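You operate a simulated robot arm through the tools that you are given. There is no shell and no other tool.

Carry out the task below with a simulated robot arm. There is one attempt and no reset: what you move stays moved.

TASK
Scrub the grime off the steel cylinder's top in the vice, then open the vice wide.
Fine: clamp it first; use the small brush and put it back. What is to be rubbed or washed off counts as gone when no trace of it is left.

It is judged by the outcome, as a careful person would: the job done as asked, and still so three seconds after it is handed in. It fails if anything else is knocked over, pushed out of place, dropped, spilled or broken.

THE ROBOT
A 6-joint arm with a two-finger parallel gripper, fixed in place. Base frame: the origin is at the foot of the arm, x ahead of it, y to its left, z up. Lengths are in mm, angles in rad, forces in N, time in s.
Its first joint turns from -2.897 to 2.897 rad. Payload 3.91 kg.
Tool frame: the origin (TCP) lies between the finger pads and is the grasp point; the fingertips stand 30 mm ahead of it; z points along the fingers, y is the line along which they close. The gripper opens to 110 mm. The fingers are 20 mm wide and 10 mm thick; the gripper's body (48 by 112 mm) begins 55 mm behind the TCP.
Orientation is that of the tool frame in the base frame, as a unit quaternion [x, y, z, w]. With the fingers straight down and closing along the base's y, the tool's x points along the base's -x, its y along +y and its z along -z.

THE INTERFACE
- The arm moves only by the tool play_rows. Its argument "moves" is a list that holds one entry, the list of rows, each a list of 7 numbers: the shift along the base's x, y, z in units of 50 mm (1.0 is 50 mm), then the turn, a rotation vector about the base's x, y, z in units of 5 degrees (1.0 is 5 degrees), then the opening in per cent of the stroke, from 0 (shut) to 100 (fully open). In form: [[[x, y, z, ax, ay, az, jaw], ...]]. A call has 1 to 20 rows; each row shifts and turns the commanded pose from where the row before left it. A call with a number of a shift or a turn outside -1 to 1 is refused whole. Rows are played at 5 a second. More than 50 mm and 0.15 rad between two rows, or a gripper value outside its range, and nothing of the call is played. A pose out of reach is approached as far as the arm can. The call stops where the force on the tool passes 90 N (or 10 N more than at its start, if that is more) or the arm is blocked; 0.2 s more then pass. Each finger travels about 153 mm/s and halts on what it meets, pressing with about 39 N; the grip force reading is that of the motor and also rises with nothing between the fingers. The clock runs only during rows and for 0.2 s after the last one: add rows that do not move to give the fingers time. The reply holds the time, the measured pose of the TCP, the force on the tool along the base axes, the opening and the grip force, in the units named above and with some noise, with the torque about the TCP (base axes, N m) and any sound that the robot's microphone picked up.
- Cameras (640 x 400 px; columns grow to the right, rows downward): "scene" is fixed at [220.5, 651.1, 1586.1]; the picture's right is [-0.84, -0.54, 0.00], its down [-0.38, 0.60, -0.71] and it looks along [0.38, -0.60, -0.71] (base axes); focal length 308 px, centre (320, 200). "wrist" rides on the gripper at [72, 17, -103] in the tool frame; the picture's right is [-0.23, 0.97, 0.00], its down [-0.76, -0.18, -0.62] and it looks along [-0.61, -0.14, 0.78] (tool axes); focal length 222 px, centre (320, 200). There is no depth. A picture from a camera that has moved, and an enlarged one, comes with that camera's place and axes in the base frame and with its lens.
- capture(camera): a new picture of that camera. No time passes.
- close_up(camera, box): a new picture of the part [left, top, right, bottom] of that camera's present view, enlarged. No time passes.
- finish_job(): hands the job in; it is judged then, once.

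Nothing tells you positions but the pictures and the camera data. Unless the task says otherwise, let go and move clear before handing in.

The tools are called after "Request:" as a command line: name --argument value ..., lists and objects as JSON in quotes. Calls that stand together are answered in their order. play_rows: Moves the arm, as the interface text tells. Its arguments: {"type":"object","properties":{"moves":{"type":"array","items":{"type":"array","items":{"type":"array","items":{"type":"number"}}}}},"required":["moves"]} The other tools are called the same way: capture (camera) takes a picture; close_up (camera, box) takes an enlarged picture of a part of a camera's view; finish_job () hands the job in.

At the start:

```text
t: 0.0
ee_pos: [476.1, 309.5, 1252.5]
tcp_rot: [0.0, 1.0, 0.0, -0.001]
wrist_force: [-0.3, -0.5, 0.0]
wrist_torque: [0.0, 0.0, 0.01]
width: 109.8
finger_force: 0.0
```

scene: 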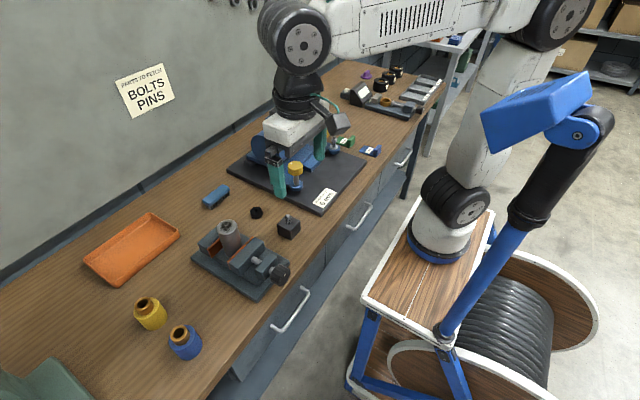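
wrist: 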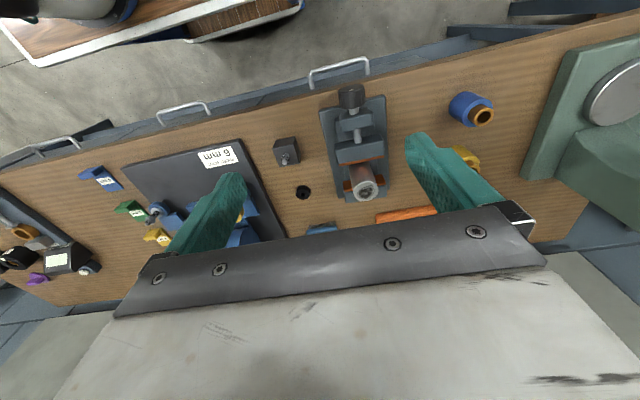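

I see a bench with a vice holding a steel cylinder, an orange tray, and various small items. I'll look closer before moving.

Request:
close_up --camera "scene" --box '[180, 170, 320, 310]'

Request:
close_up --camera "scene" --box '[320, 50, 460, 160]'

Request:
close_up --camera "wrist" --box '[260, 60, 420, 240]'

Request:
close_up --camera "scene" --box '[60, 170, 260, 370]'

```text
2.86 times, centred on (250, 240) of scene
camera zoom: at [220.5, 651.1, 1586.1], right [-0.84, -0.54, 0.0], down [-0.38, 0.6, -0.71], along [0.38, -0.6, -0.71], focal length 881 px, centre (520, 86)
```

zoom: 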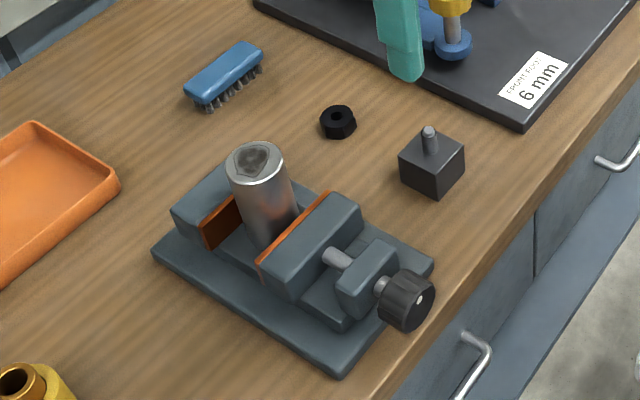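

```text
3.64 times, centred on (390, 105) of scene
camera zoom: at [220.5, 651.1, 1586.1], right [-0.84, -0.54, 0.0], down [-0.38, 0.6, -0.71], along [0.38, -0.6, -0.71], focal length 1122 px, centre (66, 546)
```

zoom: 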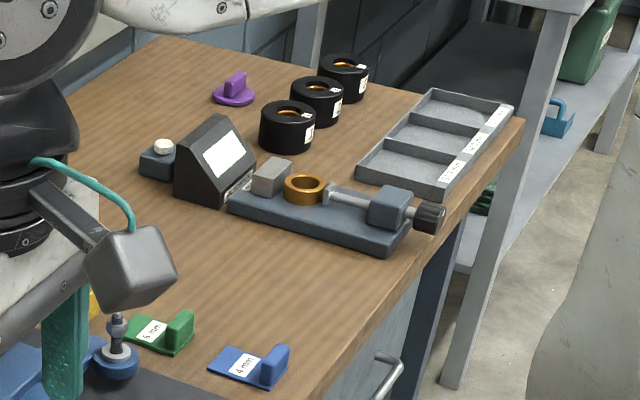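

```text
2.22 times, centred on (340, 150) of wrist
camera zoom: at [403.5, 325.6, 1356.0], right [0.23, 0.97, 0.0], down [0.76, -0.18, 0.62], along [0.61, -0.14, -0.78], focal length 494 px, centre (276, 311)
```

zoom: 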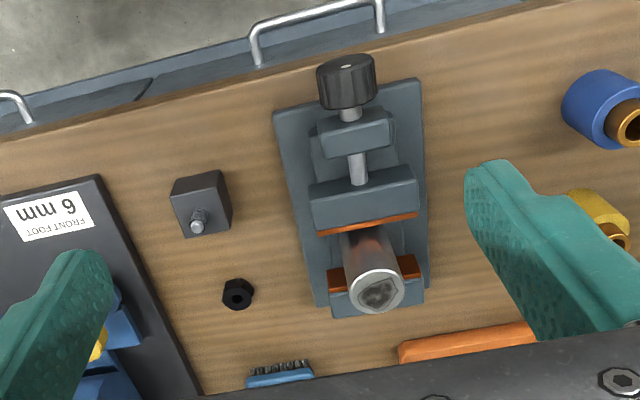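

```text
2.00 times, centred on (160, 270) of scene
camera zoom: at [220.5, 651.1, 1586.1], right [-0.84, -0.54, 0.0], down [-0.38, 0.6, -0.71], along [0.38, -0.6, -0.71], focal length 617 px, centre (640, 60)
```

zoom: 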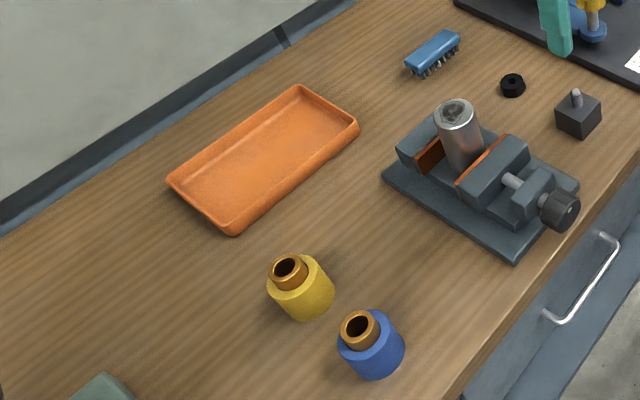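

The vice holds the steel cylinder with its dirty top near (678, 356, 1001). Its knob is on the robot side near (522, 359, 917), and the blue brush is near (897, 217) on a table at about z 850. I'll zoom in further on these.

Request:
close_up --camera "scene" --box '[190, 210, 300, 300]'

Request:
close_up --camera "wrist" --box '[310, 75, 410, 215]'

Request:
close_up --camera "scene" --box '[195, 175, 275, 225]'

Request:
close_up --camera "scene" --box '[220, 100, 400, 220]'

```text
4.44 times, centred on (245, 255) of scene
camera zoom: at [220.5, 651.1, 1586.1], right [-0.84, -0.54, 0.0], down [-0.38, 0.6, -0.71], along [0.38, -0.6, -0.71], focal length 1371 px, centre (653, -44)
```

zoom: 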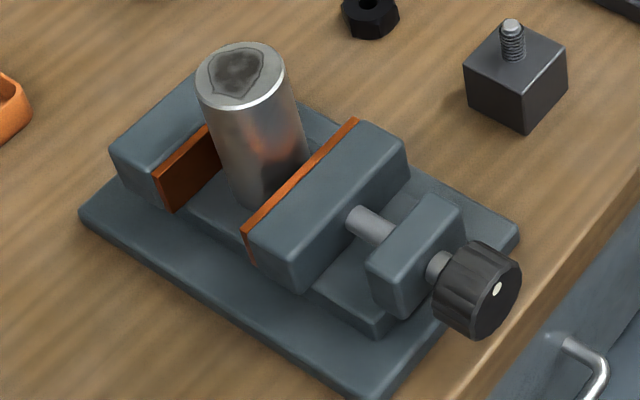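

```text
2.86 times, centred on (360, 145) of wrist
camera zoom: at [403.5, 325.6, 1356.0], right [0.23, 0.97, 0.0], down [0.76, -0.18, 0.62], along [0.61, -0.14, -0.78], focal length 635 px, centre (206, 357)
```

zoom: 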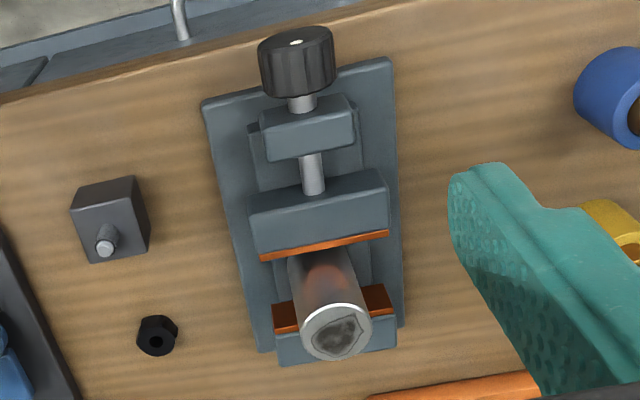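

```text
8.00 times, centred on (235, 200) of scene
camera zoom: at [220.5, 651.1, 1586.1], right [-0.84, -0.54, 0.0], down [-0.38, 0.6, -0.71], along [0.38, -0.6, -0.71], focal length 2468 px, centre (1000, 200)
```

zoom: 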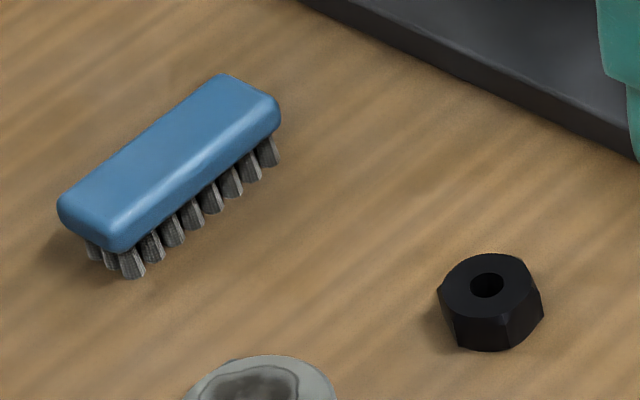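

```text
3.33 times, centred on (310, 160) of scene
camera zoom: at [220.5, 651.1, 1586.1], right [-0.84, -0.54, 0.0], down [-0.38, 0.6, -0.71], along [0.38, -0.6, -0.71], focal length 1028 px, centre (353, 333)
```

zoom: 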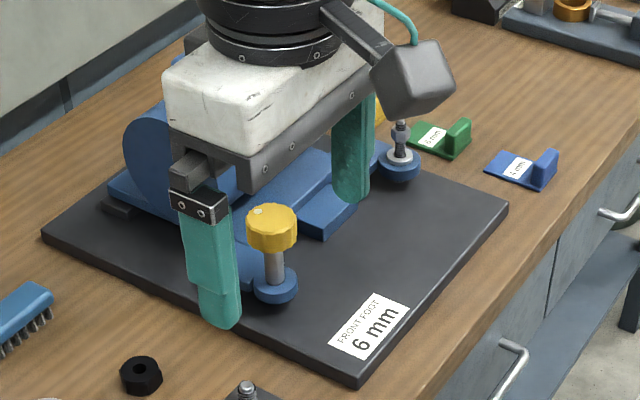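

The vice screw runs along base x and its knob overhangs the table edge on the robot side, so I can grip it with the tool held horizontal, pointing +x. I'll start by tilting the tool in free space, watching how far it can go.

Request:
play_rows --moves '[[[0, 0, 0, 0, -1, 0, 100], [0, 0, 0, 0, -1, 0, 100], [0, 0, 0, 0, -1, 0, 100], [0, 0, 0, 0, -1, 0, 100], [0, 0, 0, 0, -1, 0, 100], [0, 0, 0, 0, -1, 0, 100], [0, 0, 0, 0, -1, 0, 100], [0, 0, 0, 0, -1, 0, 100], [0, 0, 0, 0, -1, 0, 100]]]'

Request:
capture --camera "scene"

Request:
capture --camera "wrist"

```text
t: 2.0
ee_pos: [476.1, 310.6, 1251.3]
tcp_rot: [0.0, 0.923, 0.0, 0.384]
wrist_force: [0.6, 0.7, -0.8]
wrist_torque: [0.01, 0.03, 0.01]
width: 109.9
finger_force: 0.1
```

```text
taken
```

scene: 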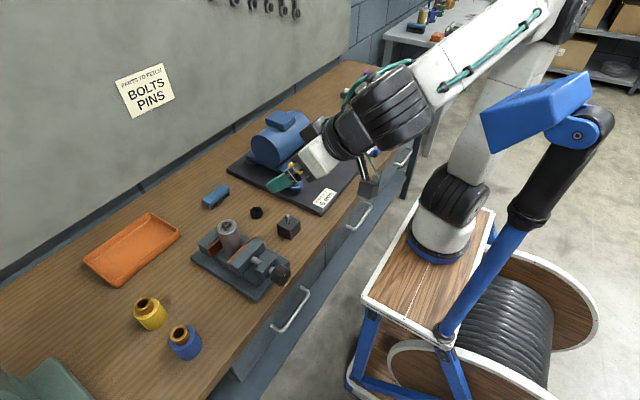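

```text
taken
camera wrist: at [351.6, 325.8, 1274.5], right [0.16, 0.97, 0.16], down [0.1, -0.18, 0.98], along [0.98, -0.14, -0.12], focal length 222 px, centre (320, 200)
```

wrist: 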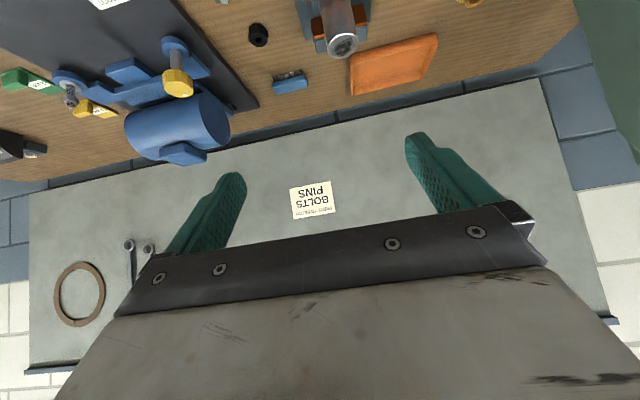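

The tilt went smoothly. I'll continue to horizontal while lining up in y and backing off in x, clear of the knob.

Request:
play_rows --moves '[[[-0.1, 0.1, 0, 0, -1, 0, 100], [-0.1, 0.1, 0, 0, -1, 0, 100], [-0.1, 0.1, 0, 0, -1, 0, 100], [-0.1, 0.1, 0, 0, -1, 0, 100], [-0.1, 0.1, 0, 0, -1, 0, 100], [-0.1, 0.1, 0, 0, -1, 0, 100], [-0.1, 0.1, 0, 0, -1, 0, 100], [-0.1, 0.1, 0, 0, -1, 0, 100], [0, 0.18, 0, 0, -1, 0, 100], [0, 0, -1, 0, 0, 0, 100], [0, 0, -1, 0, 0, 0, 100], [0, 0, -1, 0, 0, 0, 100]]]'

Request:
capture --camera "scene"

Request:
capture --camera "wrist"

```text
t: 4.2
ee_pos: [453.6, 370.9, 1290.0]
tcp_rot: [0.085, 0.703, 0.054, 0.704]
wrist_force: [-0.4, -0.1, -0.6]
wrist_torque: [0.02, 0.0, -0.02]
width: 109.7
finger_force: 0.0
stopped in row 10: the arm was blocked; the commanded pose is now the measured one
```

```text
taken
```

scene: 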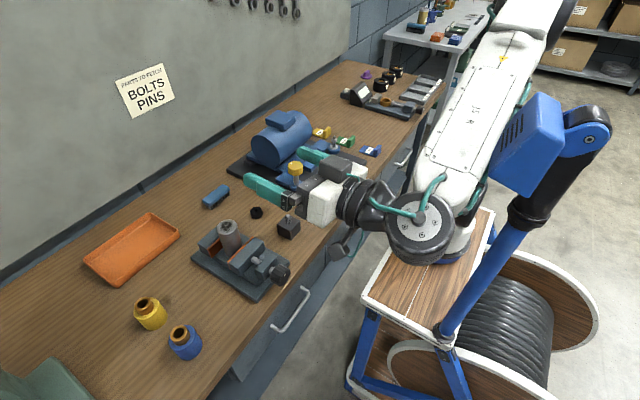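

```text
taken
camera wrist: at [350.5, 403.9, 1222.9], right [0.04, 0.91, 0.41], down [-0.64, -0.3, 0.71], along [0.77, -0.29, 0.57], focal length 222 px, centre (320, 200)
```

wrist: 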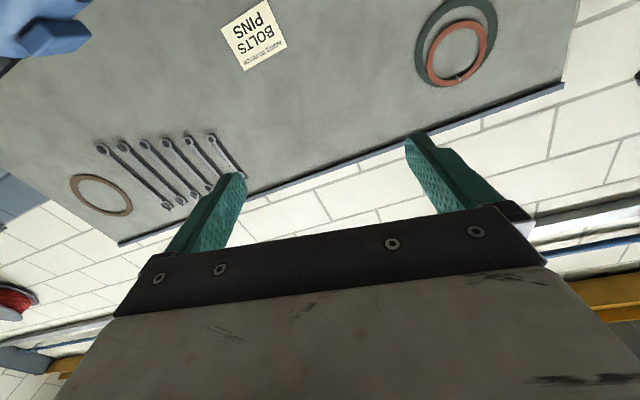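

The arm can't fold far enough to come at the knob horizontally, because the wrist ends up too close to the base. I'll go back to pointing down above the knob, grip it across y from above and turn it by tilting the tool about the knob axis.

Request:
play_rows --moves '[[[0.072, -0.0125, -0.147, -0.0725, 0.944, 0.114, 100], [0.072, -0.0125, -0.147, -0.0725, 0.944, 0.114, 100], [0.072, -0.0125, -0.147, -0.0725, 0.944, 0.114, 100], [0.072, -0.0125, -0.147, -0.0725, 0.944, 0.114, 100], [0.072, -0.0125, -0.147, -0.0725, 0.944, 0.114, 100], [0.072, -0.0125, -0.147, -0.0725, 0.944, 0.114, 100], [0.072, -0.0125, -0.147, -0.0725, 0.944, 0.114, 100], [0.072, -0.0125, -0.147, -0.0725, 0.944, 0.114, 100], [0.072, -0.0125, -0.147, -0.0725, 0.944, 0.114, 100], [0.072, -0.0125, -0.147, -0.0725, 0.944, 0.114, 100], [0.072, -0.0125, -0.147, -0.0725, 0.944, 0.114, 100], [0.072, -0.0125, -0.147, -0.0725, 0.944, 0.114, 100], [0.072, -0.0125, -0.147, -0.0725, 0.944, 0.114, 100], [0.072, -0.0125, -0.147, -0.0725, 0.944, 0.114, 100], [0.072, -0.0125, -0.147, -0.0725, 0.944, 0.114, 100], [0.072, -0.0125, -0.147, -0.0725, 0.944, 0.114, 100], [0.072, -0.0125, -0.147, -0.0725, 0.944, 0.114, 100], [0.072, -0.0125, -0.147, -0.0725, 0.944, 0.114, 100], [0.072, -0.0125, -0.147, -0.0725, 0.944, 0.114, 100]]]'

Request:
capture --camera "scene"

Request:
capture --camera "wrist"

```text
t: 8.2
ee_pos: [518.0, 361.0, 1149.1]
tcp_rot: [-0.002, 1.0, 0.005, -0.001]
wrist_force: [0.0, -0.2, 0.8]
wrist_torque: [0.02, 0.01, -0.02]
width: 109.9
finger_force: 0.1
```

```text
taken
```

scene: 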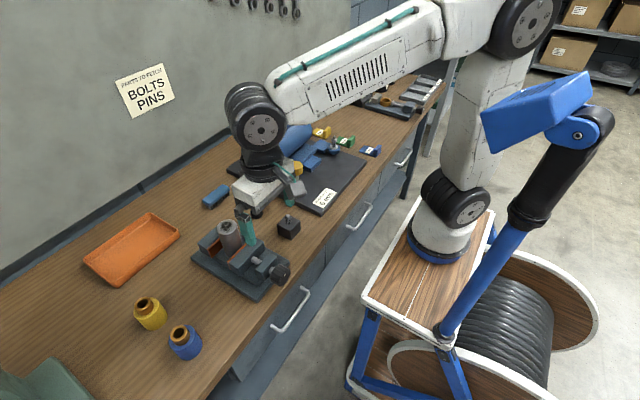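

```text
taken
camera wrist: at [444.7, 375.3, 1252.8], right [0.22, 0.98, 0.01], down [0.76, -0.18, 0.62], along [0.61, -0.13, -0.78], focal length 222 px, centre (320, 200)
```

wrist: 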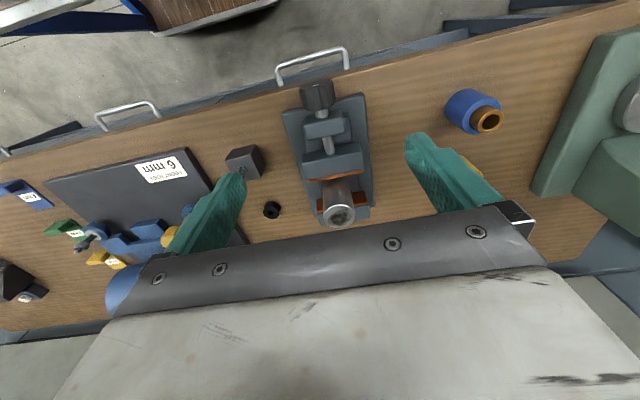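

Back to pointing straight down, and the knob shows in the wrist view right where I calculated it. I'll measure the vice more closely from here.

Request:
close_up --camera "wrist" --box '[270, 60, 390, 240]'

Request:
close_up --camera "scene" --box '[185, 210, 305, 305]'

```text
2.22 times, centred on (330, 150) of wrist
camera zoom: at [444.7, 375.3, 1252.8], right [0.22, 0.98, 0.01], down [0.76, -0.18, 0.62], along [0.61, -0.13, -0.78], focal length 494 px, centre (298, 311)
```

zoom: 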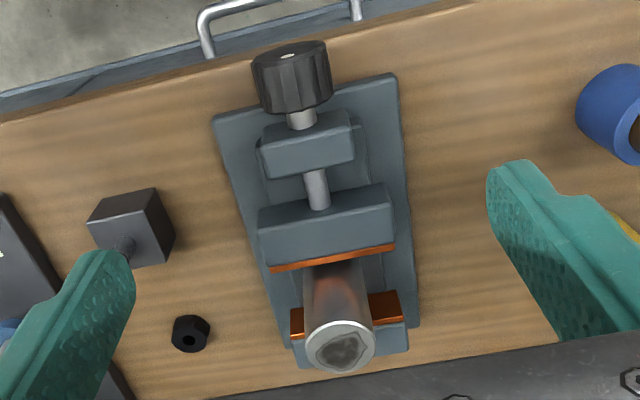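

```text
4.21 times, centred on (245, 258) of scene
camera zoom: at [220.5, 651.1, 1586.1], right [-0.84, -0.54, 0.0], down [-0.38, 0.6, -0.71], along [0.38, -0.6, -0.71], focal length 1299 px, centre (636, -42)
```

zoom: 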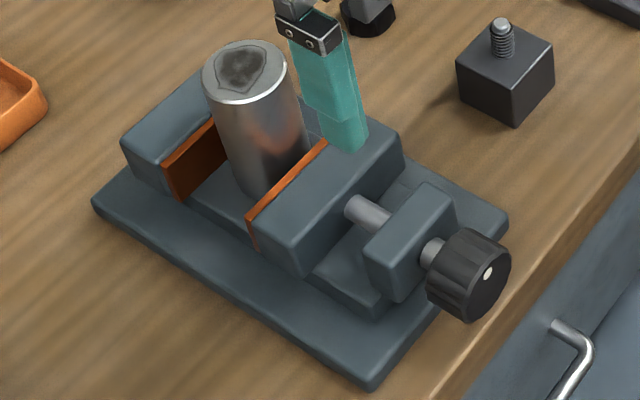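

The knob is about 44 mm in diameter, centred near (523, 357, 907), and its white mark is currently at the top. I'll descend with the fingers open and straddling it, then check before gripping.

Request:
play_rows --moves '[[[0.1, -0.08, -0.8, 0, 0, 0, 100], [0, 0, -0.8, 0, 0, 0, 100], [0, 0, -0.8, 0, 0, 0, 100], [0, 0, -0.8, 0, 0, 0, 100], [0, 0, -0.4, 0, 0, 0, 100], [0, 0, 0, 0, 0, 0, 100]]]'

Request:
close_up --camera "scene" --box '[205, 210, 325, 305]'

Request:
capture --camera "wrist"

```text
t: 9.6
ee_pos: [521.7, 356.0, 970.2]
tcp_rot: [-0.004, 1.0, 0.004, -0.001]
wrist_force: [-0.6, 0.4, -0.2]
wrist_torque: [0.06, 0.0, 0.0]
width: 109.9
finger_force: 0.1
```

```text
4.21 times, centred on (265, 258) of scene
camera zoom: at [220.5, 651.1, 1586.1], right [-0.84, -0.54, 0.0], down [-0.38, 0.6, -0.71], along [0.38, -0.6, -0.71], focal length 1299 px, centre (552, -42)
```

zoom: 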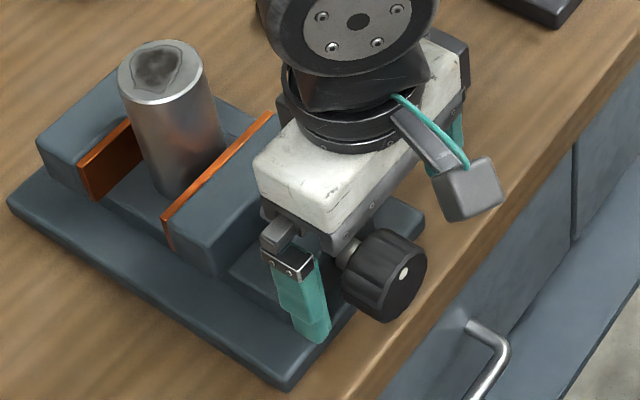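

```text
taken
camera wrist: at [449.1, 370.7, 1073.4], right [0.22, 0.97, 0.01], down [0.76, -0.18, 0.62], along [0.61, -0.13, -0.78], focal length 222 px, centre (320, 200)
```

wrist: 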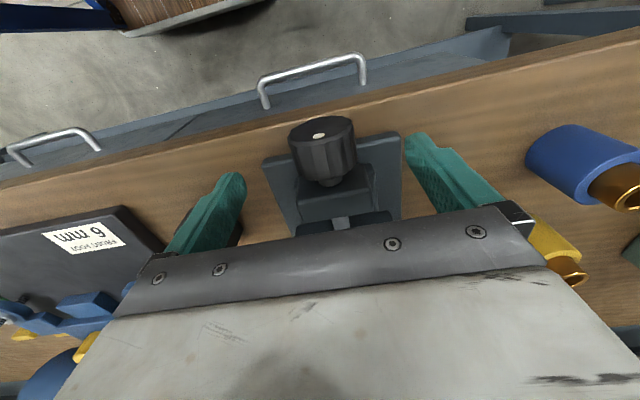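

The fingers straddle the knob well. I'll lower to its axis, grip, and try a small turn in the direction I expect to clamp (clockwise seen from the knob).

Request:
play_rows --moves '[[[0.04, 0, -0.6, 0, 0, 0, 100], [0, 0, -0.56, 0, 0, 0, 100], [0, 0, 0, 0, 0, 0, 100], [0, 0, 0, 0, 0, 0, 0], [0, 0, 0, 0, 0, 0, 0], [0, 0, 0, 0, 0, 0, 0], [0, 0, 0, 0, 0, 0, 0]]]'

Request:
close_up --camera "scene" --box '[205, 210, 325, 305]'

Request:
capture --camera "wrist"

```text
t: 11.2
ee_pos: [524.8, 361.0, 911.8]
tcp_rot: [-0.003, 1.0, 0.006, 0.0]
wrist_force: [-10.0, 61.8, -9.0]
wrist_torque: [-0.63, -0.34, -0.62]
width: 47.5
finger_force: 44.6
```

```text
4.21 times, centred on (265, 258) of scene
camera zoom: at [220.5, 651.1, 1586.1], right [-0.84, -0.54, 0.0], down [-0.38, 0.6, -0.71], along [0.38, -0.6, -0.71], focal length 1299 px, centre (552, -42)
```

zoom: 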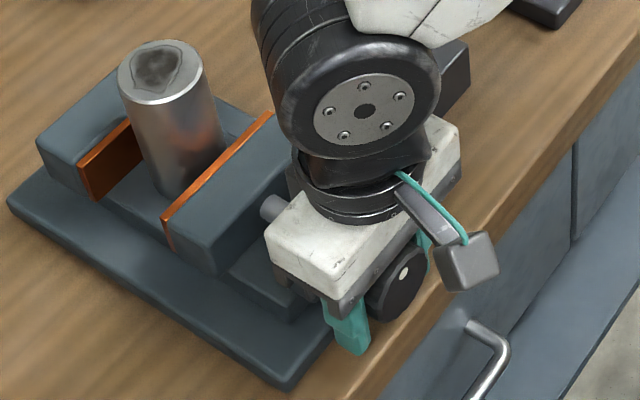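

```text
taken
camera wrist: at [451.0, 373.8, 1014.3], right [0.22, 0.97, 0.01], down [0.76, -0.18, 0.62], along [0.61, -0.13, -0.78], focal length 222 px, centre (320, 200)
```

wrist: 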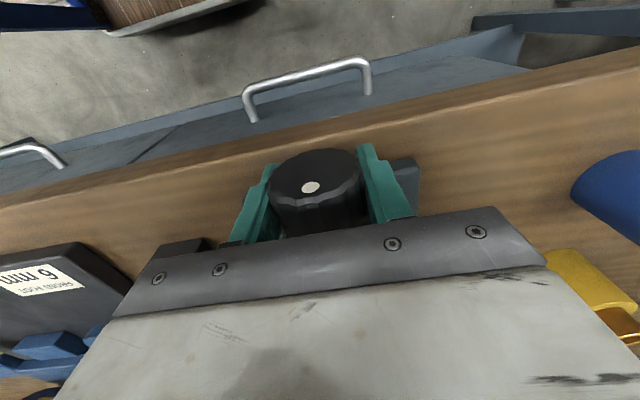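

The knob's true centre is about 5 mm further +y, because the grip is loading the arm sideways. I'll shift the command to relieve that before turning.

Request:
play_rows --moves '[[[0, 0.05, 0, 0, 0, 0, 0], [0, 0.05, 0, 0, 0, 0, 0], [0, 0, 0, 0, 0, 0, 0]]]'

```text
t: 12.0
ee_pos: [522.9, 360.7, 910.9]
tcp_rot: [-0.002, 1.0, 0.002, 0.0]
wrist_force: [-8.3, 1.5, 6.7]
wrist_torque: [-0.13, -0.42, -0.87]
width: 47.6
finger_force: 45.2
```

The side force is gone, so the knob axis is at y≈361. Next, a small trial turn of +20° about x.

Request:
play_rows --moves '[[[0, 0, 0, 0.5, 0, 0, 0], [0, 0, 0, 0.5, 0, 0, 0], [0, 0, 0, 0.5, 0, 0, 0], [0, 0, 0, 0.5, 0, 0, 0]]]'

Request:
close_up --camera "wrist" --box '[220, 120, 420, 245]'

```text
t: 13.0
ee_pos: [525.1, 362.0, 910.5]
tcp_rot: [-0.002, 0.996, 0.093, -0.001]
wrist_force: [-1.4, -10.8, 13.6]
wrist_torque: [-0.01, 0.76, -0.32]
width: 47.8
finger_force: 45.4
```

```text
3.20 times, centred on (320, 182) of wrist
camera zoom: at [451.3, 357.6, 1015.7], right [0.22, 0.96, 0.18], down [0.76, -0.28, 0.58], along [0.61, 0.01, -0.79], focal length 711 px, centre (320, 256)
```

zoom: 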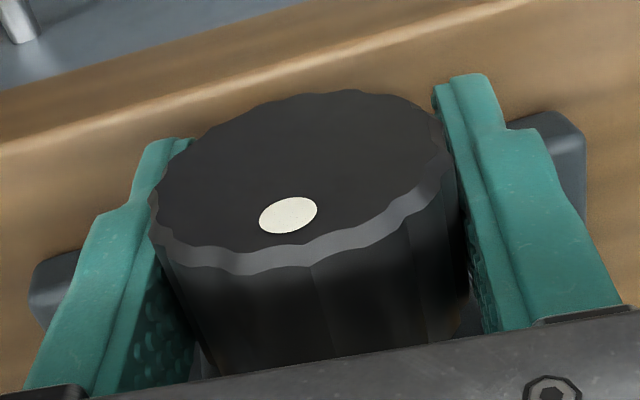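

The knob turns with the gripper freely, since the mark stayed fixed relative to the fingers. I'll continue the turn and watch forces and jaw motion.

Request:
play_rows --moves '[[[0, 0, 0, 0.8, 0, 0, 0], [0, 0, 0, 0.8, 0, 0, 0], [0, 0, 0, 0.8, 0, 0, 0], [0, 0, 0, 0.8, 0, 0, 0], [0, 0, 0, 0.8, 0, 0, 0], [0, 0, 0, 0.8, 0, 0, 0], [0, 0, 0, 0.8, 0, 0, 0], [0, 0, 0, 0.8, 0, 0, 0]]]'

Request:
close_up --camera "scene" --box '[205, 210, 325, 305]'

Request:
capture --camera "wrist"

Request:
capture --camera "scene"

```text
t: 14.8
ee_pos: [525.6, 366.1, 914.3]
tcp_rot: [-0.004, 0.931, 0.366, 0.002]
wrist_force: [-18.0, 54.4, 47.1]
wrist_torque: [-0.69, 0.25, 0.04]
width: 47.9
finger_force: 45.1
```

```text
4.21 times, centred on (265, 258) of scene
camera zoom: at [220.5, 651.1, 1586.1], right [-0.84, -0.54, 0.0], down [-0.38, 0.6, -0.71], along [0.38, -0.6, -0.71], focal length 1299 px, centre (552, -42)
```

zoom: 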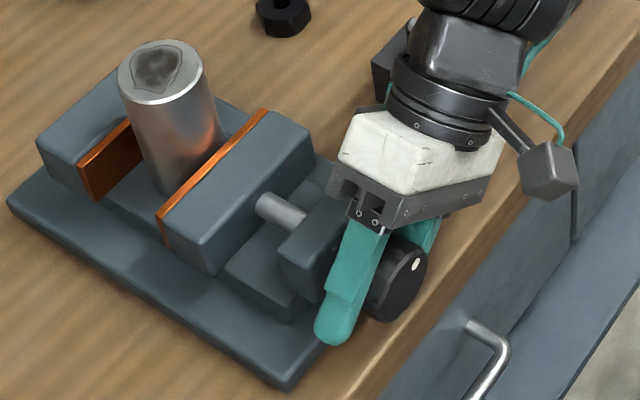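

```text
taken
camera wrist: at [451.7, 305.4, 1001.6], right [0.22, 0.71, 0.67], down [0.76, -0.55, 0.34], along [0.61, 0.43, -0.66], focal length 222 px, centre (320, 200)
```

wrist: 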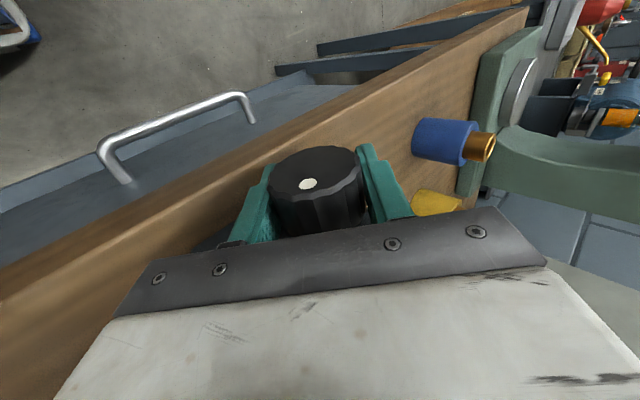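

```text
taken
```

scene: 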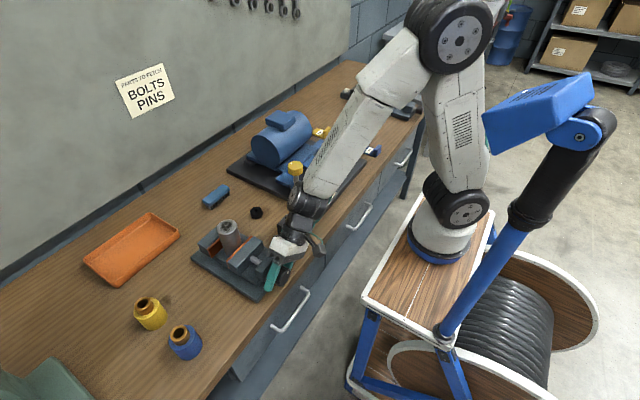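

Positive rotation closes the jaw, at roughly 40 mm per turn, and the forces put the true screw axis nearer z≈919. I'll correct the centre and continue turning toward 60°.

Request:
play_rows --moves '[[[0, 0, 0.07, 0, 0, 0, 0], [0, 0, 0.07, 0, 0, 0, 0], [0, 0, 0, 0, 0, 0, 0]]]'

Request:
play_rows --moves '[[[0, 0, 0, 0.7, 0, 0, 0], [0, 0, 0, 0.7, 0, 0, 0], [0, 0, 0, 0.7, 0, 0, 0], [0, 0, 0, 0.7, 0, 0, 0], [0, 0, 0, 0.7, 0, 0, 0]]]'

Request:
close_up --camera "scene" --box '[205, 210, 325, 305]'

```text
t: 15.6
ee_pos: [525.7, 363.4, 917.5]
tcp_rot: [-0.002, 0.932, 0.362, 0.001]
wrist_force: [1.1, 46.6, 3.4]
wrist_torque: [-0.27, 0.62, -0.16]
width: 47.4
finger_force: 45.3
```

```text
t: 16.8
ee_pos: [524.2, 363.1, 918.2]
tcp_rot: [-0.002, 0.865, 0.501, 0.002]
wrist_force: [7.3, 36.1, 22.0]
wrist_torque: [-0.27, 1.24, 0.29]
width: 47.1
finger_force: 45.2
```

```text
4.21 times, centred on (265, 258) of scene
camera zoom: at [220.5, 651.1, 1586.1], right [-0.84, -0.54, 0.0], down [-0.38, 0.6, -0.71], along [0.38, -0.6, -0.71], focal length 1299 px, centre (552, -42)
```

zoom: 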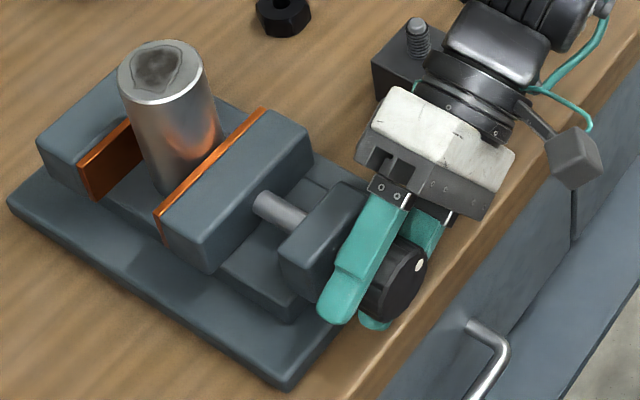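

The jaw keeps advancing toward the cylinder while the knob stays in place axially. I'll release slightly, ratchet the tool back to the other side about the knob axis, and re-grip.

Request:
play_rows --moves '[[[0, 0, 0, 0, 0, 0, 64], [0, 0.02, 0.02, 0, 0, 0, 64], [0, 0, 0, 0, 0, 0, 64], [0, 0, 0, -1, 0, 0, 64], [0, 0, 0, -1, 0, 0, 64], [0, 0, 0, -1, 0, 0, 64], [0, 0, 0, -1, 0, 0, 64], [0, 0, 0, -1, 0, 0, 64], [0, 0, 0, -1, 0, 0, 64], [0, 0, 0, -1, 0, 0, 64], [0, 0, 0, -1, 0, 0, 64], [0, 0, 0, -1, 0, 0, 64], [0, 0, 0, -1, 0, 0, 64], [0, 0, 0, -1, 0, 0, 64], [0, 0, 0, -1, 0, 0, 64], [0, 0, 0, -1, 0, 0, 64], [0, 0, 0, -1, 0, 0, 64]]]'

Request:
close_up --camera "wrist" --box '[200, 100, 440, 250]'

Request:
close_up --camera "scene" --box '[185, 200, 325, 305]'

```text
t: 20.4
ee_pos: [524.7, 363.6, 919.2]
tcp_rot: [-0.003, 0.996, -0.088, -0.001]
wrist_force: [0.4, 0.1, 0.1]
wrist_torque: [0.01, 0.01, 0.0]
width: 70.4
finger_force: 0.1
```

```text
2.67 times, centred on (320, 175) of wrist
camera zoom: at [451.5, 395.7, 1017.5], right [0.22, 0.96, -0.17], down [0.76, -0.06, 0.64], along [0.61, -0.27, -0.75], focal length 592 px, centre (320, 267)
```

zoom: 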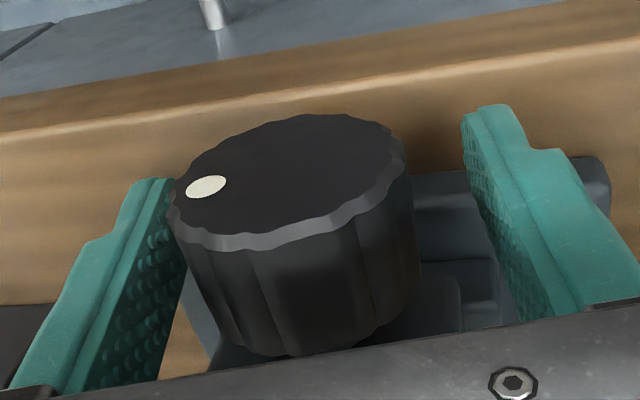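

```text
3.81 times, centred on (255, 252) of scene
camera zoom: at [220.5, 651.1, 1586.1], right [-0.84, -0.54, 0.0], down [-0.38, 0.6, -0.71], along [0.38, -0.6, -0.71], focal length 1175 px, centre (568, 0)
```

zoom: 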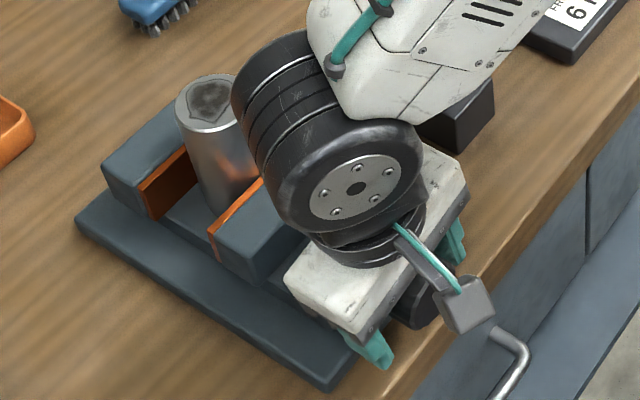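

The ratchet works and the fingers clear the knob. I'll continue rotating back to about −55°, nudge to centre, grip and turn again.

Request:
play_rows --moves '[[[0, -0.04, 0, -1, 0, 0, 64], [0, 0, 0, -1, 0, 0, 64], [0, 0, 0, -1, 0, 0, 64], [0, 0, 0, -1, 0, 0, 64], [0, 0, 0, -1, 0, 0, 64], [0, 0, 0, -1, 0, 0, 64], [0, 0, 0, -1, 0, 0, 64], [0, 0, 0, -1, 0, 0, 64], [0, 0, 0, -1, 0, 0, 64], [0, 0, 0, 0, 0, 0, 64]]]'

Request:
close_up --camera "wrist" --box '[200, 100, 440, 250]'

Request:
capture --camera "scene"

```text
t: 22.6
ee_pos: [524.3, 361.6, 919.0]
tcp_rot: [-0.002, 0.887, -0.461, -0.002]
wrist_force: [-0.3, 0.2, -0.2]
wrist_torque: [0.0, -0.06, 0.01]
width: 70.4
finger_force: 0.1
```

```text
2.67 times, centred on (320, 175) of wrist
camera zoom: at [451.7, 454.0, 964.9], right [0.22, 0.56, -0.8], down [0.76, 0.41, 0.5], along [0.61, -0.72, -0.34], focal length 592 px, centre (320, 267)
```

zoom: 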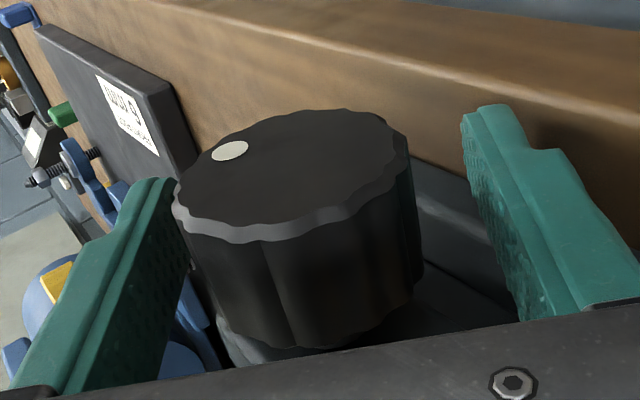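

```text
taken
```

scene: 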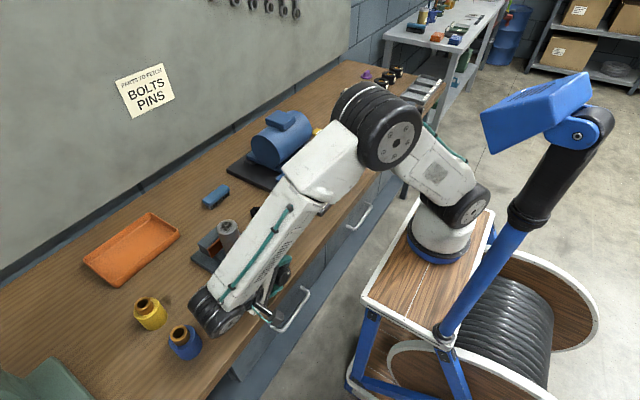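

At −55° everything is clear. Now I'll grip and turn back through +60°, stopping if the resistance rises.

Request:
play_rows --moves '[[[0, 0, 0, 0, 0, 0, 0], [0, 0, 0, 0, 0, 0, 0], [0, 0, 0, 0, 0, 0, 0]]]'

Request:
play_rows --moves '[[[0, 0, 0, 0.8, 0, 0, 0], [0, 0, 0, 0.8, 0, 0, 0], [0, 0, 0, 0.8, 0, 0, 0], [0, 0, 0, 0.8, 0, 0, 0], [0, 0, 0, 0.8, 0, 0, 0], [0, 0, 0, 0.8, 0, 0, 0], [0, 0, 0, 0.8, 0, 0, 0], [0, 0, 0, 0.8, 0, 0, 0], [0, 0, 0, 0.8, 0, 0, 0], [0, 0, 0, 0.8, 0, 0, 0]]]'

Request:
close_up --camera "scene" --box '[185, 200, 325, 305]'

Request:
close_up --camera "wrist" --box '[200, 100, 440, 250]'

```text
t: 23.4
ee_pos: [525.3, 359.3, 921.0]
tcp_rot: [-0.002, 0.887, -0.461, -0.001]
wrist_force: [6.9, -20.4, 40.4]
wrist_torque: [-0.01, 0.36, -1.01]
width: 47.6
finger_force: 45.1
```

```text
t: 25.6
ee_pos: [525.2, 360.2, 919.8]
tcp_rot: [-0.002, 0.991, -0.13, -0.002]
wrist_force: [7.7, -33.2, 27.4]
wrist_torque: [-0.05, -0.04, -0.41]
width: 47.7
finger_force: 44.8
```

```text
3.81 times, centred on (255, 252) of scene
camera zoom: at [220.5, 651.1, 1586.1], right [-0.84, -0.54, 0.0], down [-0.38, 0.6, -0.71], along [0.38, -0.6, -0.71], focal length 1175 px, centre (568, 0)
```

zoom: 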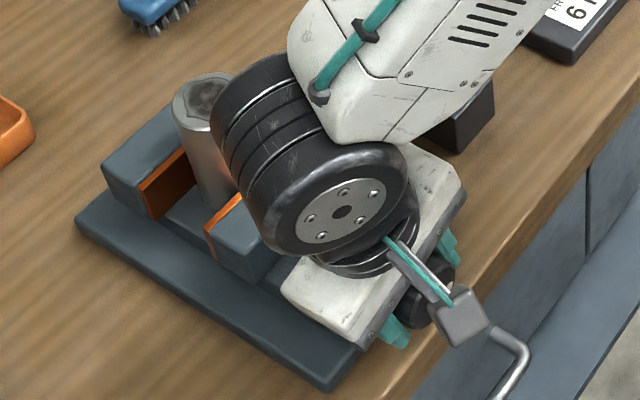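

```text
2.67 times, centred on (320, 175) of wrist
camera zoom: at [451.4, 400.9, 1015.1], right [0.22, 0.94, -0.25], down [0.76, -0.01, 0.65], along [0.61, -0.34, -0.72], focal length 592 px, centre (320, 267)
```

zoom: 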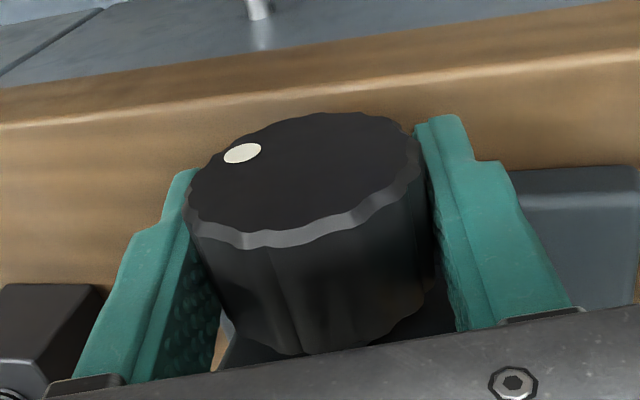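

The jaw has reached the cylinder and is pushing it toward the fixed jaw. I'll refine the turning centre slightly and continue.

Request:
play_rows --moves '[[[0, -0.02, 0.06, 0.8, 0, 0, 0], [0, 0, 0, 0.8, 0, 0, 0], [0, 0, 0, 0.8, 0, 0, 0], [0, 0, 0, 0.8, 0, 0, 0], [0, 0, 0, 0.8, 0, 0, 0], [0, 0, 0, 0.8, 0, 0, 0], [0, 0, 0, 0.8, 0, 0, 0], [0, 0, 0, 0.8, 0, 0, 0], [0, 0, 0, 0.8, 0, 0, 0], [0, 0, 0, 0.8, 0, 0, 0]]]'

Request:
close_up --camera "scene" --box '[185, 200, 325, 305]'

Request:
close_up --camera "wrist" --box '[200, 100, 440, 250]'

```text
t: 27.8
ee_pos: [524.6, 359.5, 922.9]
tcp_rot: [-0.002, 0.976, 0.217, 0.0]
wrist_force: [-0.8, -31.7, -2.9]
wrist_torque: [-0.18, 0.97, 0.0]
width: 47.4
finger_force: 45.0
```

```text
3.81 times, centred on (255, 252) of scene
camera zoom: at [220.5, 651.1, 1586.1], right [-0.84, -0.54, 0.0], down [-0.38, 0.6, -0.71], along [0.38, -0.6, -0.71], focal length 1175 px, centre (568, 0)
```

zoom: 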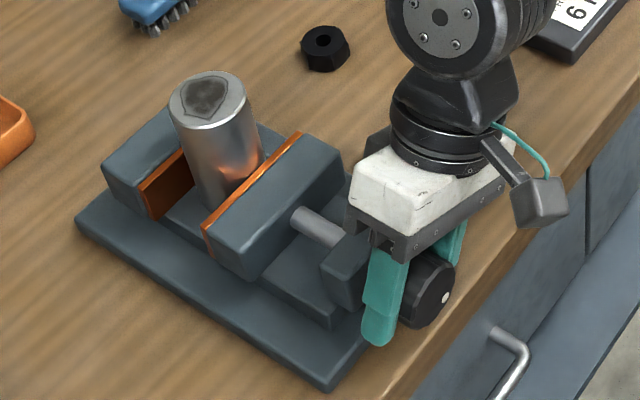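

```text
2.67 times, centred on (320, 175) of wrist
camera zoom: at [451.4, 329.1, 1023.2], right [0.22, 0.88, 0.41], down [0.76, -0.42, 0.49], along [0.61, 0.21, -0.77], focal length 592 px, centre (320, 267)
```

zoom: 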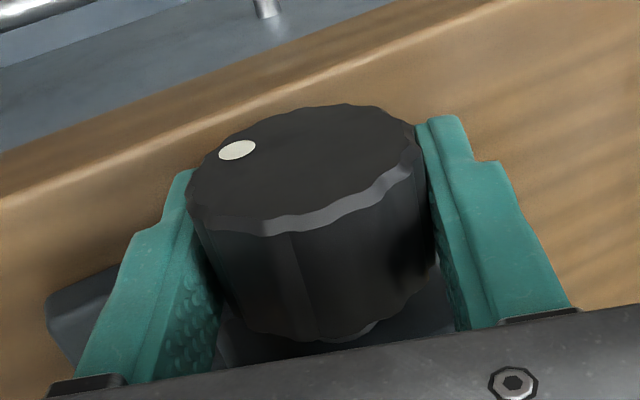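

Still moving with no resisting torque yet. I'll continue to about 60°.

Request:
play_rows --moves '[[[0, 0, 0, 0.8, 0, 0, 0], [0, 0, 0, 0.8, 0, 0, 0], [0, 0, 0, 0.8, 0, 0, 0], [0, 0, 0, 0.8, 0, 0, 0], [0, 0, 0, 0.8, 0, 0, 0], [0, 0, 0, 0.8, 0, 0, 0], [0, 0, 0, 0.8, 0, 0, 0], [0, 0, 0, 0.8, 0, 0, 0], [0, 0, 0, 0.8, 0, 0, 0]]]'

Request:
close_up --camera "scene" --box '[185, 200, 325, 305]'

Request:
close_up --camera "wrist" --box '[200, 100, 440, 250]'

```text
t: 29.8
ee_pos: [525.1, 359.3, 920.7]
tcp_rot: [-0.001, 0.861, 0.508, 0.001]
wrist_force: [10.1, -23.3, -19.3]
wrist_torque: [-1.11, 0.25, -0.35]
width: 47.3
finger_force: 45.9
```

```text
3.81 times, centred on (255, 252) of scene
camera zoom: at [220.5, 651.1, 1586.1], right [-0.84, -0.54, 0.0], down [-0.38, 0.6, -0.71], along [0.38, -0.6, -0.71], focal length 1175 px, centre (568, 0)
```

zoom: 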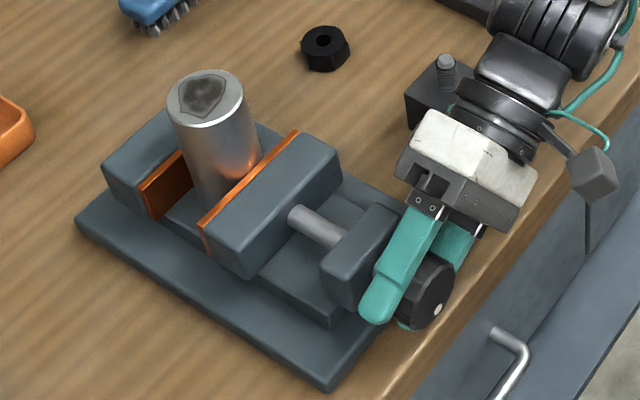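

```text
2.67 times, centred on (320, 175) of wrist
camera zoom: at [451.6, 275.8, 986.1], right [0.22, 0.47, 0.85], down [0.76, -0.63, 0.15], along [0.61, 0.62, -0.5], focal length 592 px, centre (320, 267)
```

zoom: 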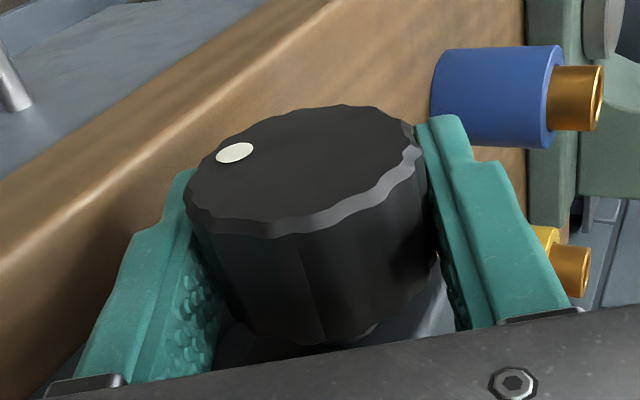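

A resisting torque of −1.1 Nm has appeared, so the vice is probably taking hold. I'll turn a few degrees more to confirm it's firm.

Request:
play_rows --moves '[[[0, 0, 0, 0.6, 0, 0, 0], [0, 0, 0, 0.6, 0, 0, 0], [0, 0, 0, 0, 0, 0, 0]]]'

Request:
close_up --camera "scene" --box '[185, 200, 325, 305]'

Request:
close_up --camera "wrist" --box '[200, 100, 440, 250]'

```text
t: 30.6
ee_pos: [523.8, 359.3, 921.4]
tcp_rot: [-0.002, 0.834, 0.552, 0.0]
wrist_force: [1.8, -12.0, -22.9]
wrist_torque: [-0.27, 0.07, -0.53]
width: 47.6
finger_force: 45.0
```

```text
3.81 times, centred on (255, 252) of scene
camera zoom: at [220.5, 651.1, 1586.1], right [-0.84, -0.54, 0.0], down [-0.38, 0.6, -0.71], along [0.38, -0.6, -0.71], focal length 1175 px, centre (568, 0)
```

zoom: 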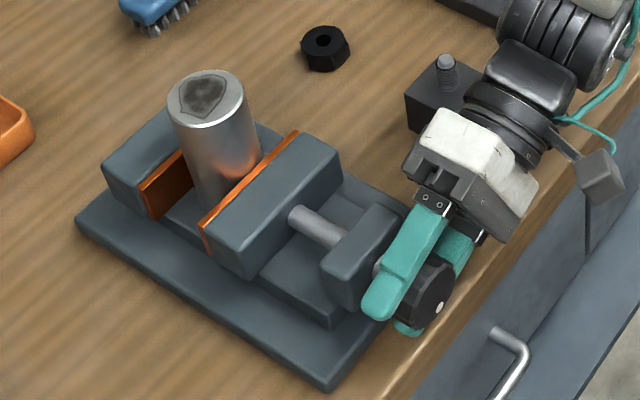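

```text
2.67 times, centred on (320, 175) of wrist
camera zoom: at [450.7, 269.6, 977.0], right [0.22, 0.38, 0.9], down [0.76, -0.64, 0.08], along [0.61, 0.67, -0.43], focal length 592 px, centre (320, 267)
```

zoom: 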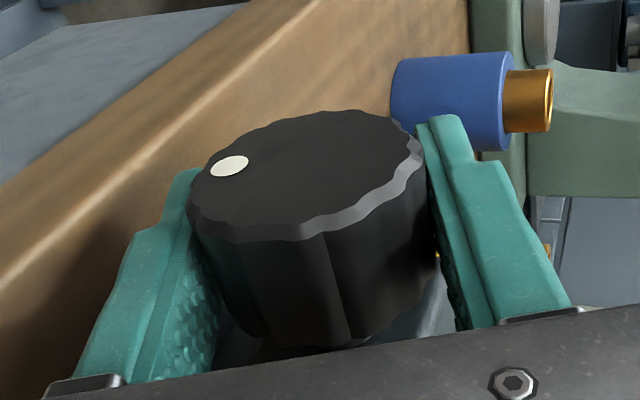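

The fingers now slip on the knob and the jaw no longer moves, so the cylinder is clamped. I'll release, come back to vertical, rise and check the clamp from above.

Request:
play_rows --moves '[[[0, 0, 0, 0, 0, 0, 64], [0, 0, 0, 0, 0, 0, 64], [0, 0, 0, -1, 0, 0, 64], [0, 0, 0, -1, 0, 0, 64], [0, 0, 0, -1, 0, 0, 64], [0, 0, 0, -1, 0, 0, 64], [0, 0, 0, -1, 0, 0, 64], [0, 0, 0, -1, 0, 0, 64], [0, 0, 0, -1, 0, 0, 64], [0, 0, 0, -1, 0, 0, 64], [0, 0, 0, -1, 0, 0, 64], [0, 0, 0, -1, 0, 0, 64], [0, 0, 0, -1, 0, 0, 64], [0, 0, 0, -1, 0, 0, 64], [0, 0, 0, -1, 0, 0, 64], [0, 0, 0, -0.4, 0, 0, 64]]]'

Request:
play_rows --moves '[[[0, 0, 1, 0, 0, 0, 64], [0, 0, 1, 0, 0, 0, 64], [0, 0, 1, 0, 0, 0, 64], [0, 0, 1, 0, 0, 0, 64], [0.6, 0, 1, 0, 0, 0, 64], [0.8, 0, 1, 0, 0, 0, 64], [0, 0, 0, 0, 0, 0, 64]]]'

Request:
capture --camera "wrist"

Request:
close_up --camera "scene" --box '[185, 200, 305, 305]'

```text
t: 34.0
ee_pos: [524.6, 359.2, 923.3]
tcp_rot: [-0.003, 1.0, -0.001, 0.001]
wrist_force: [0.5, -0.6, -0.5]
wrist_torque: [0.01, 0.02, 0.01]
width: 70.4
finger_force: 0.0
```

```text
refused: row 5 steps farther than a row can; nothing moved
```

```text
taken
camera wrist: at [451.6, 374.8, 1025.9], right [0.22, 0.97, 0.0], down [0.76, -0.17, 0.62], along [0.61, -0.14, -0.78], focal length 222 px, centre (320, 200)
```

wrist: 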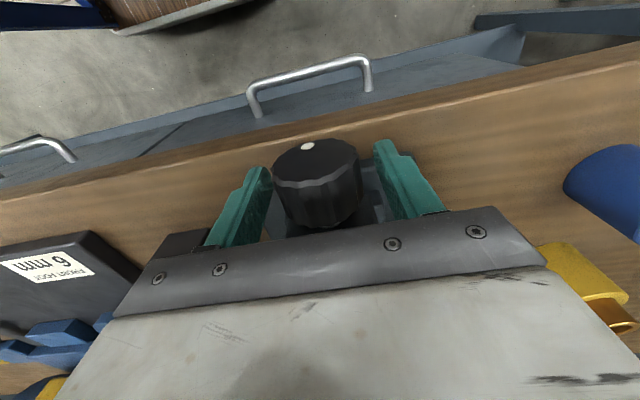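

```text
3.81 times, centred on (245, 252) of scene
camera zoom: at [220.5, 651.1, 1586.1], right [-0.84, -0.54, 0.0], down [-0.38, 0.6, -0.71], along [0.38, -0.6, -0.71], focal length 1175 px, centre (606, 0)
```

zoom: 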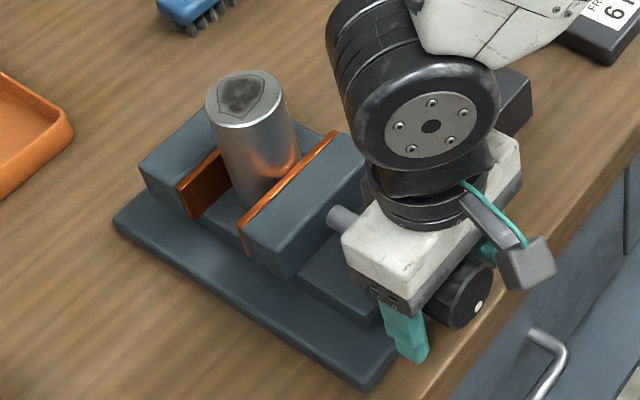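

The knob is released. Rising straight up now to inspect the clamp.

Request:
play_rows --moves '[[[0, 0, 0.9, 0, 0, 0, 64], [0, 0, 0.9, 0, 0, 0, 64], [0, 0, 0.9, 0, 0, 0, 64], [0, 0, 0.9, 0, 0, 0, 64], [0.3, 0, 0.9, 0, 0, 0, 64], [0.3, 0, 0.9, 0, 0, 0, 64], [0, 0, 0, 0, 0, 0, 64]]]'

Request:
close_up --camera "wrist" --box '[270, 70, 390, 230]'

Request:
capture --camera "scene"

```text
t: 35.6
ee_pos: [554.3, 357.2, 1194.6]
tcp_rot: [-0.002, 1.0, -0.001, -0.001]
wrist_force: [-0.3, -0.1, -0.5]
wrist_torque: [0.0, -0.03, -0.02]
width: 70.4
finger_force: 0.1
```

```text
2.50 times, centred on (330, 150) of wrist
camera zoom: at [481.3, 371.4, 1297.4], right [0.22, 0.97, 0.0], down [0.76, -0.17, 0.62], along [0.61, -0.14, -0.78], focal length 555 px, centre (295, 325)
```

zoom: 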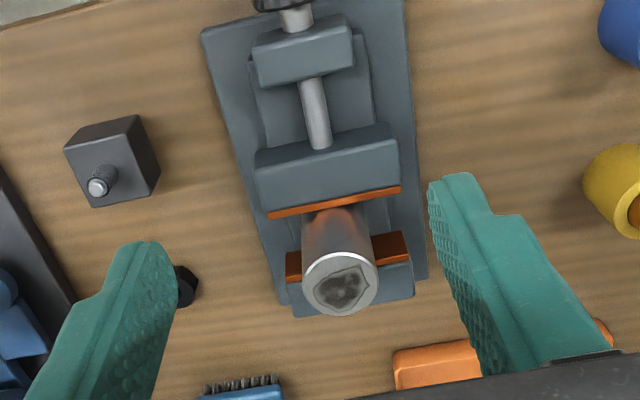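

```text
taken
```

scene: 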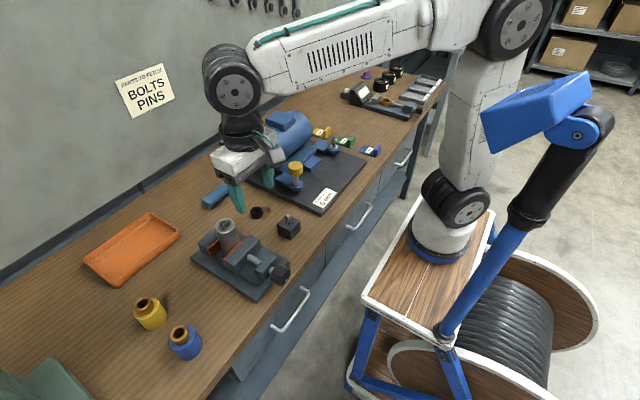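

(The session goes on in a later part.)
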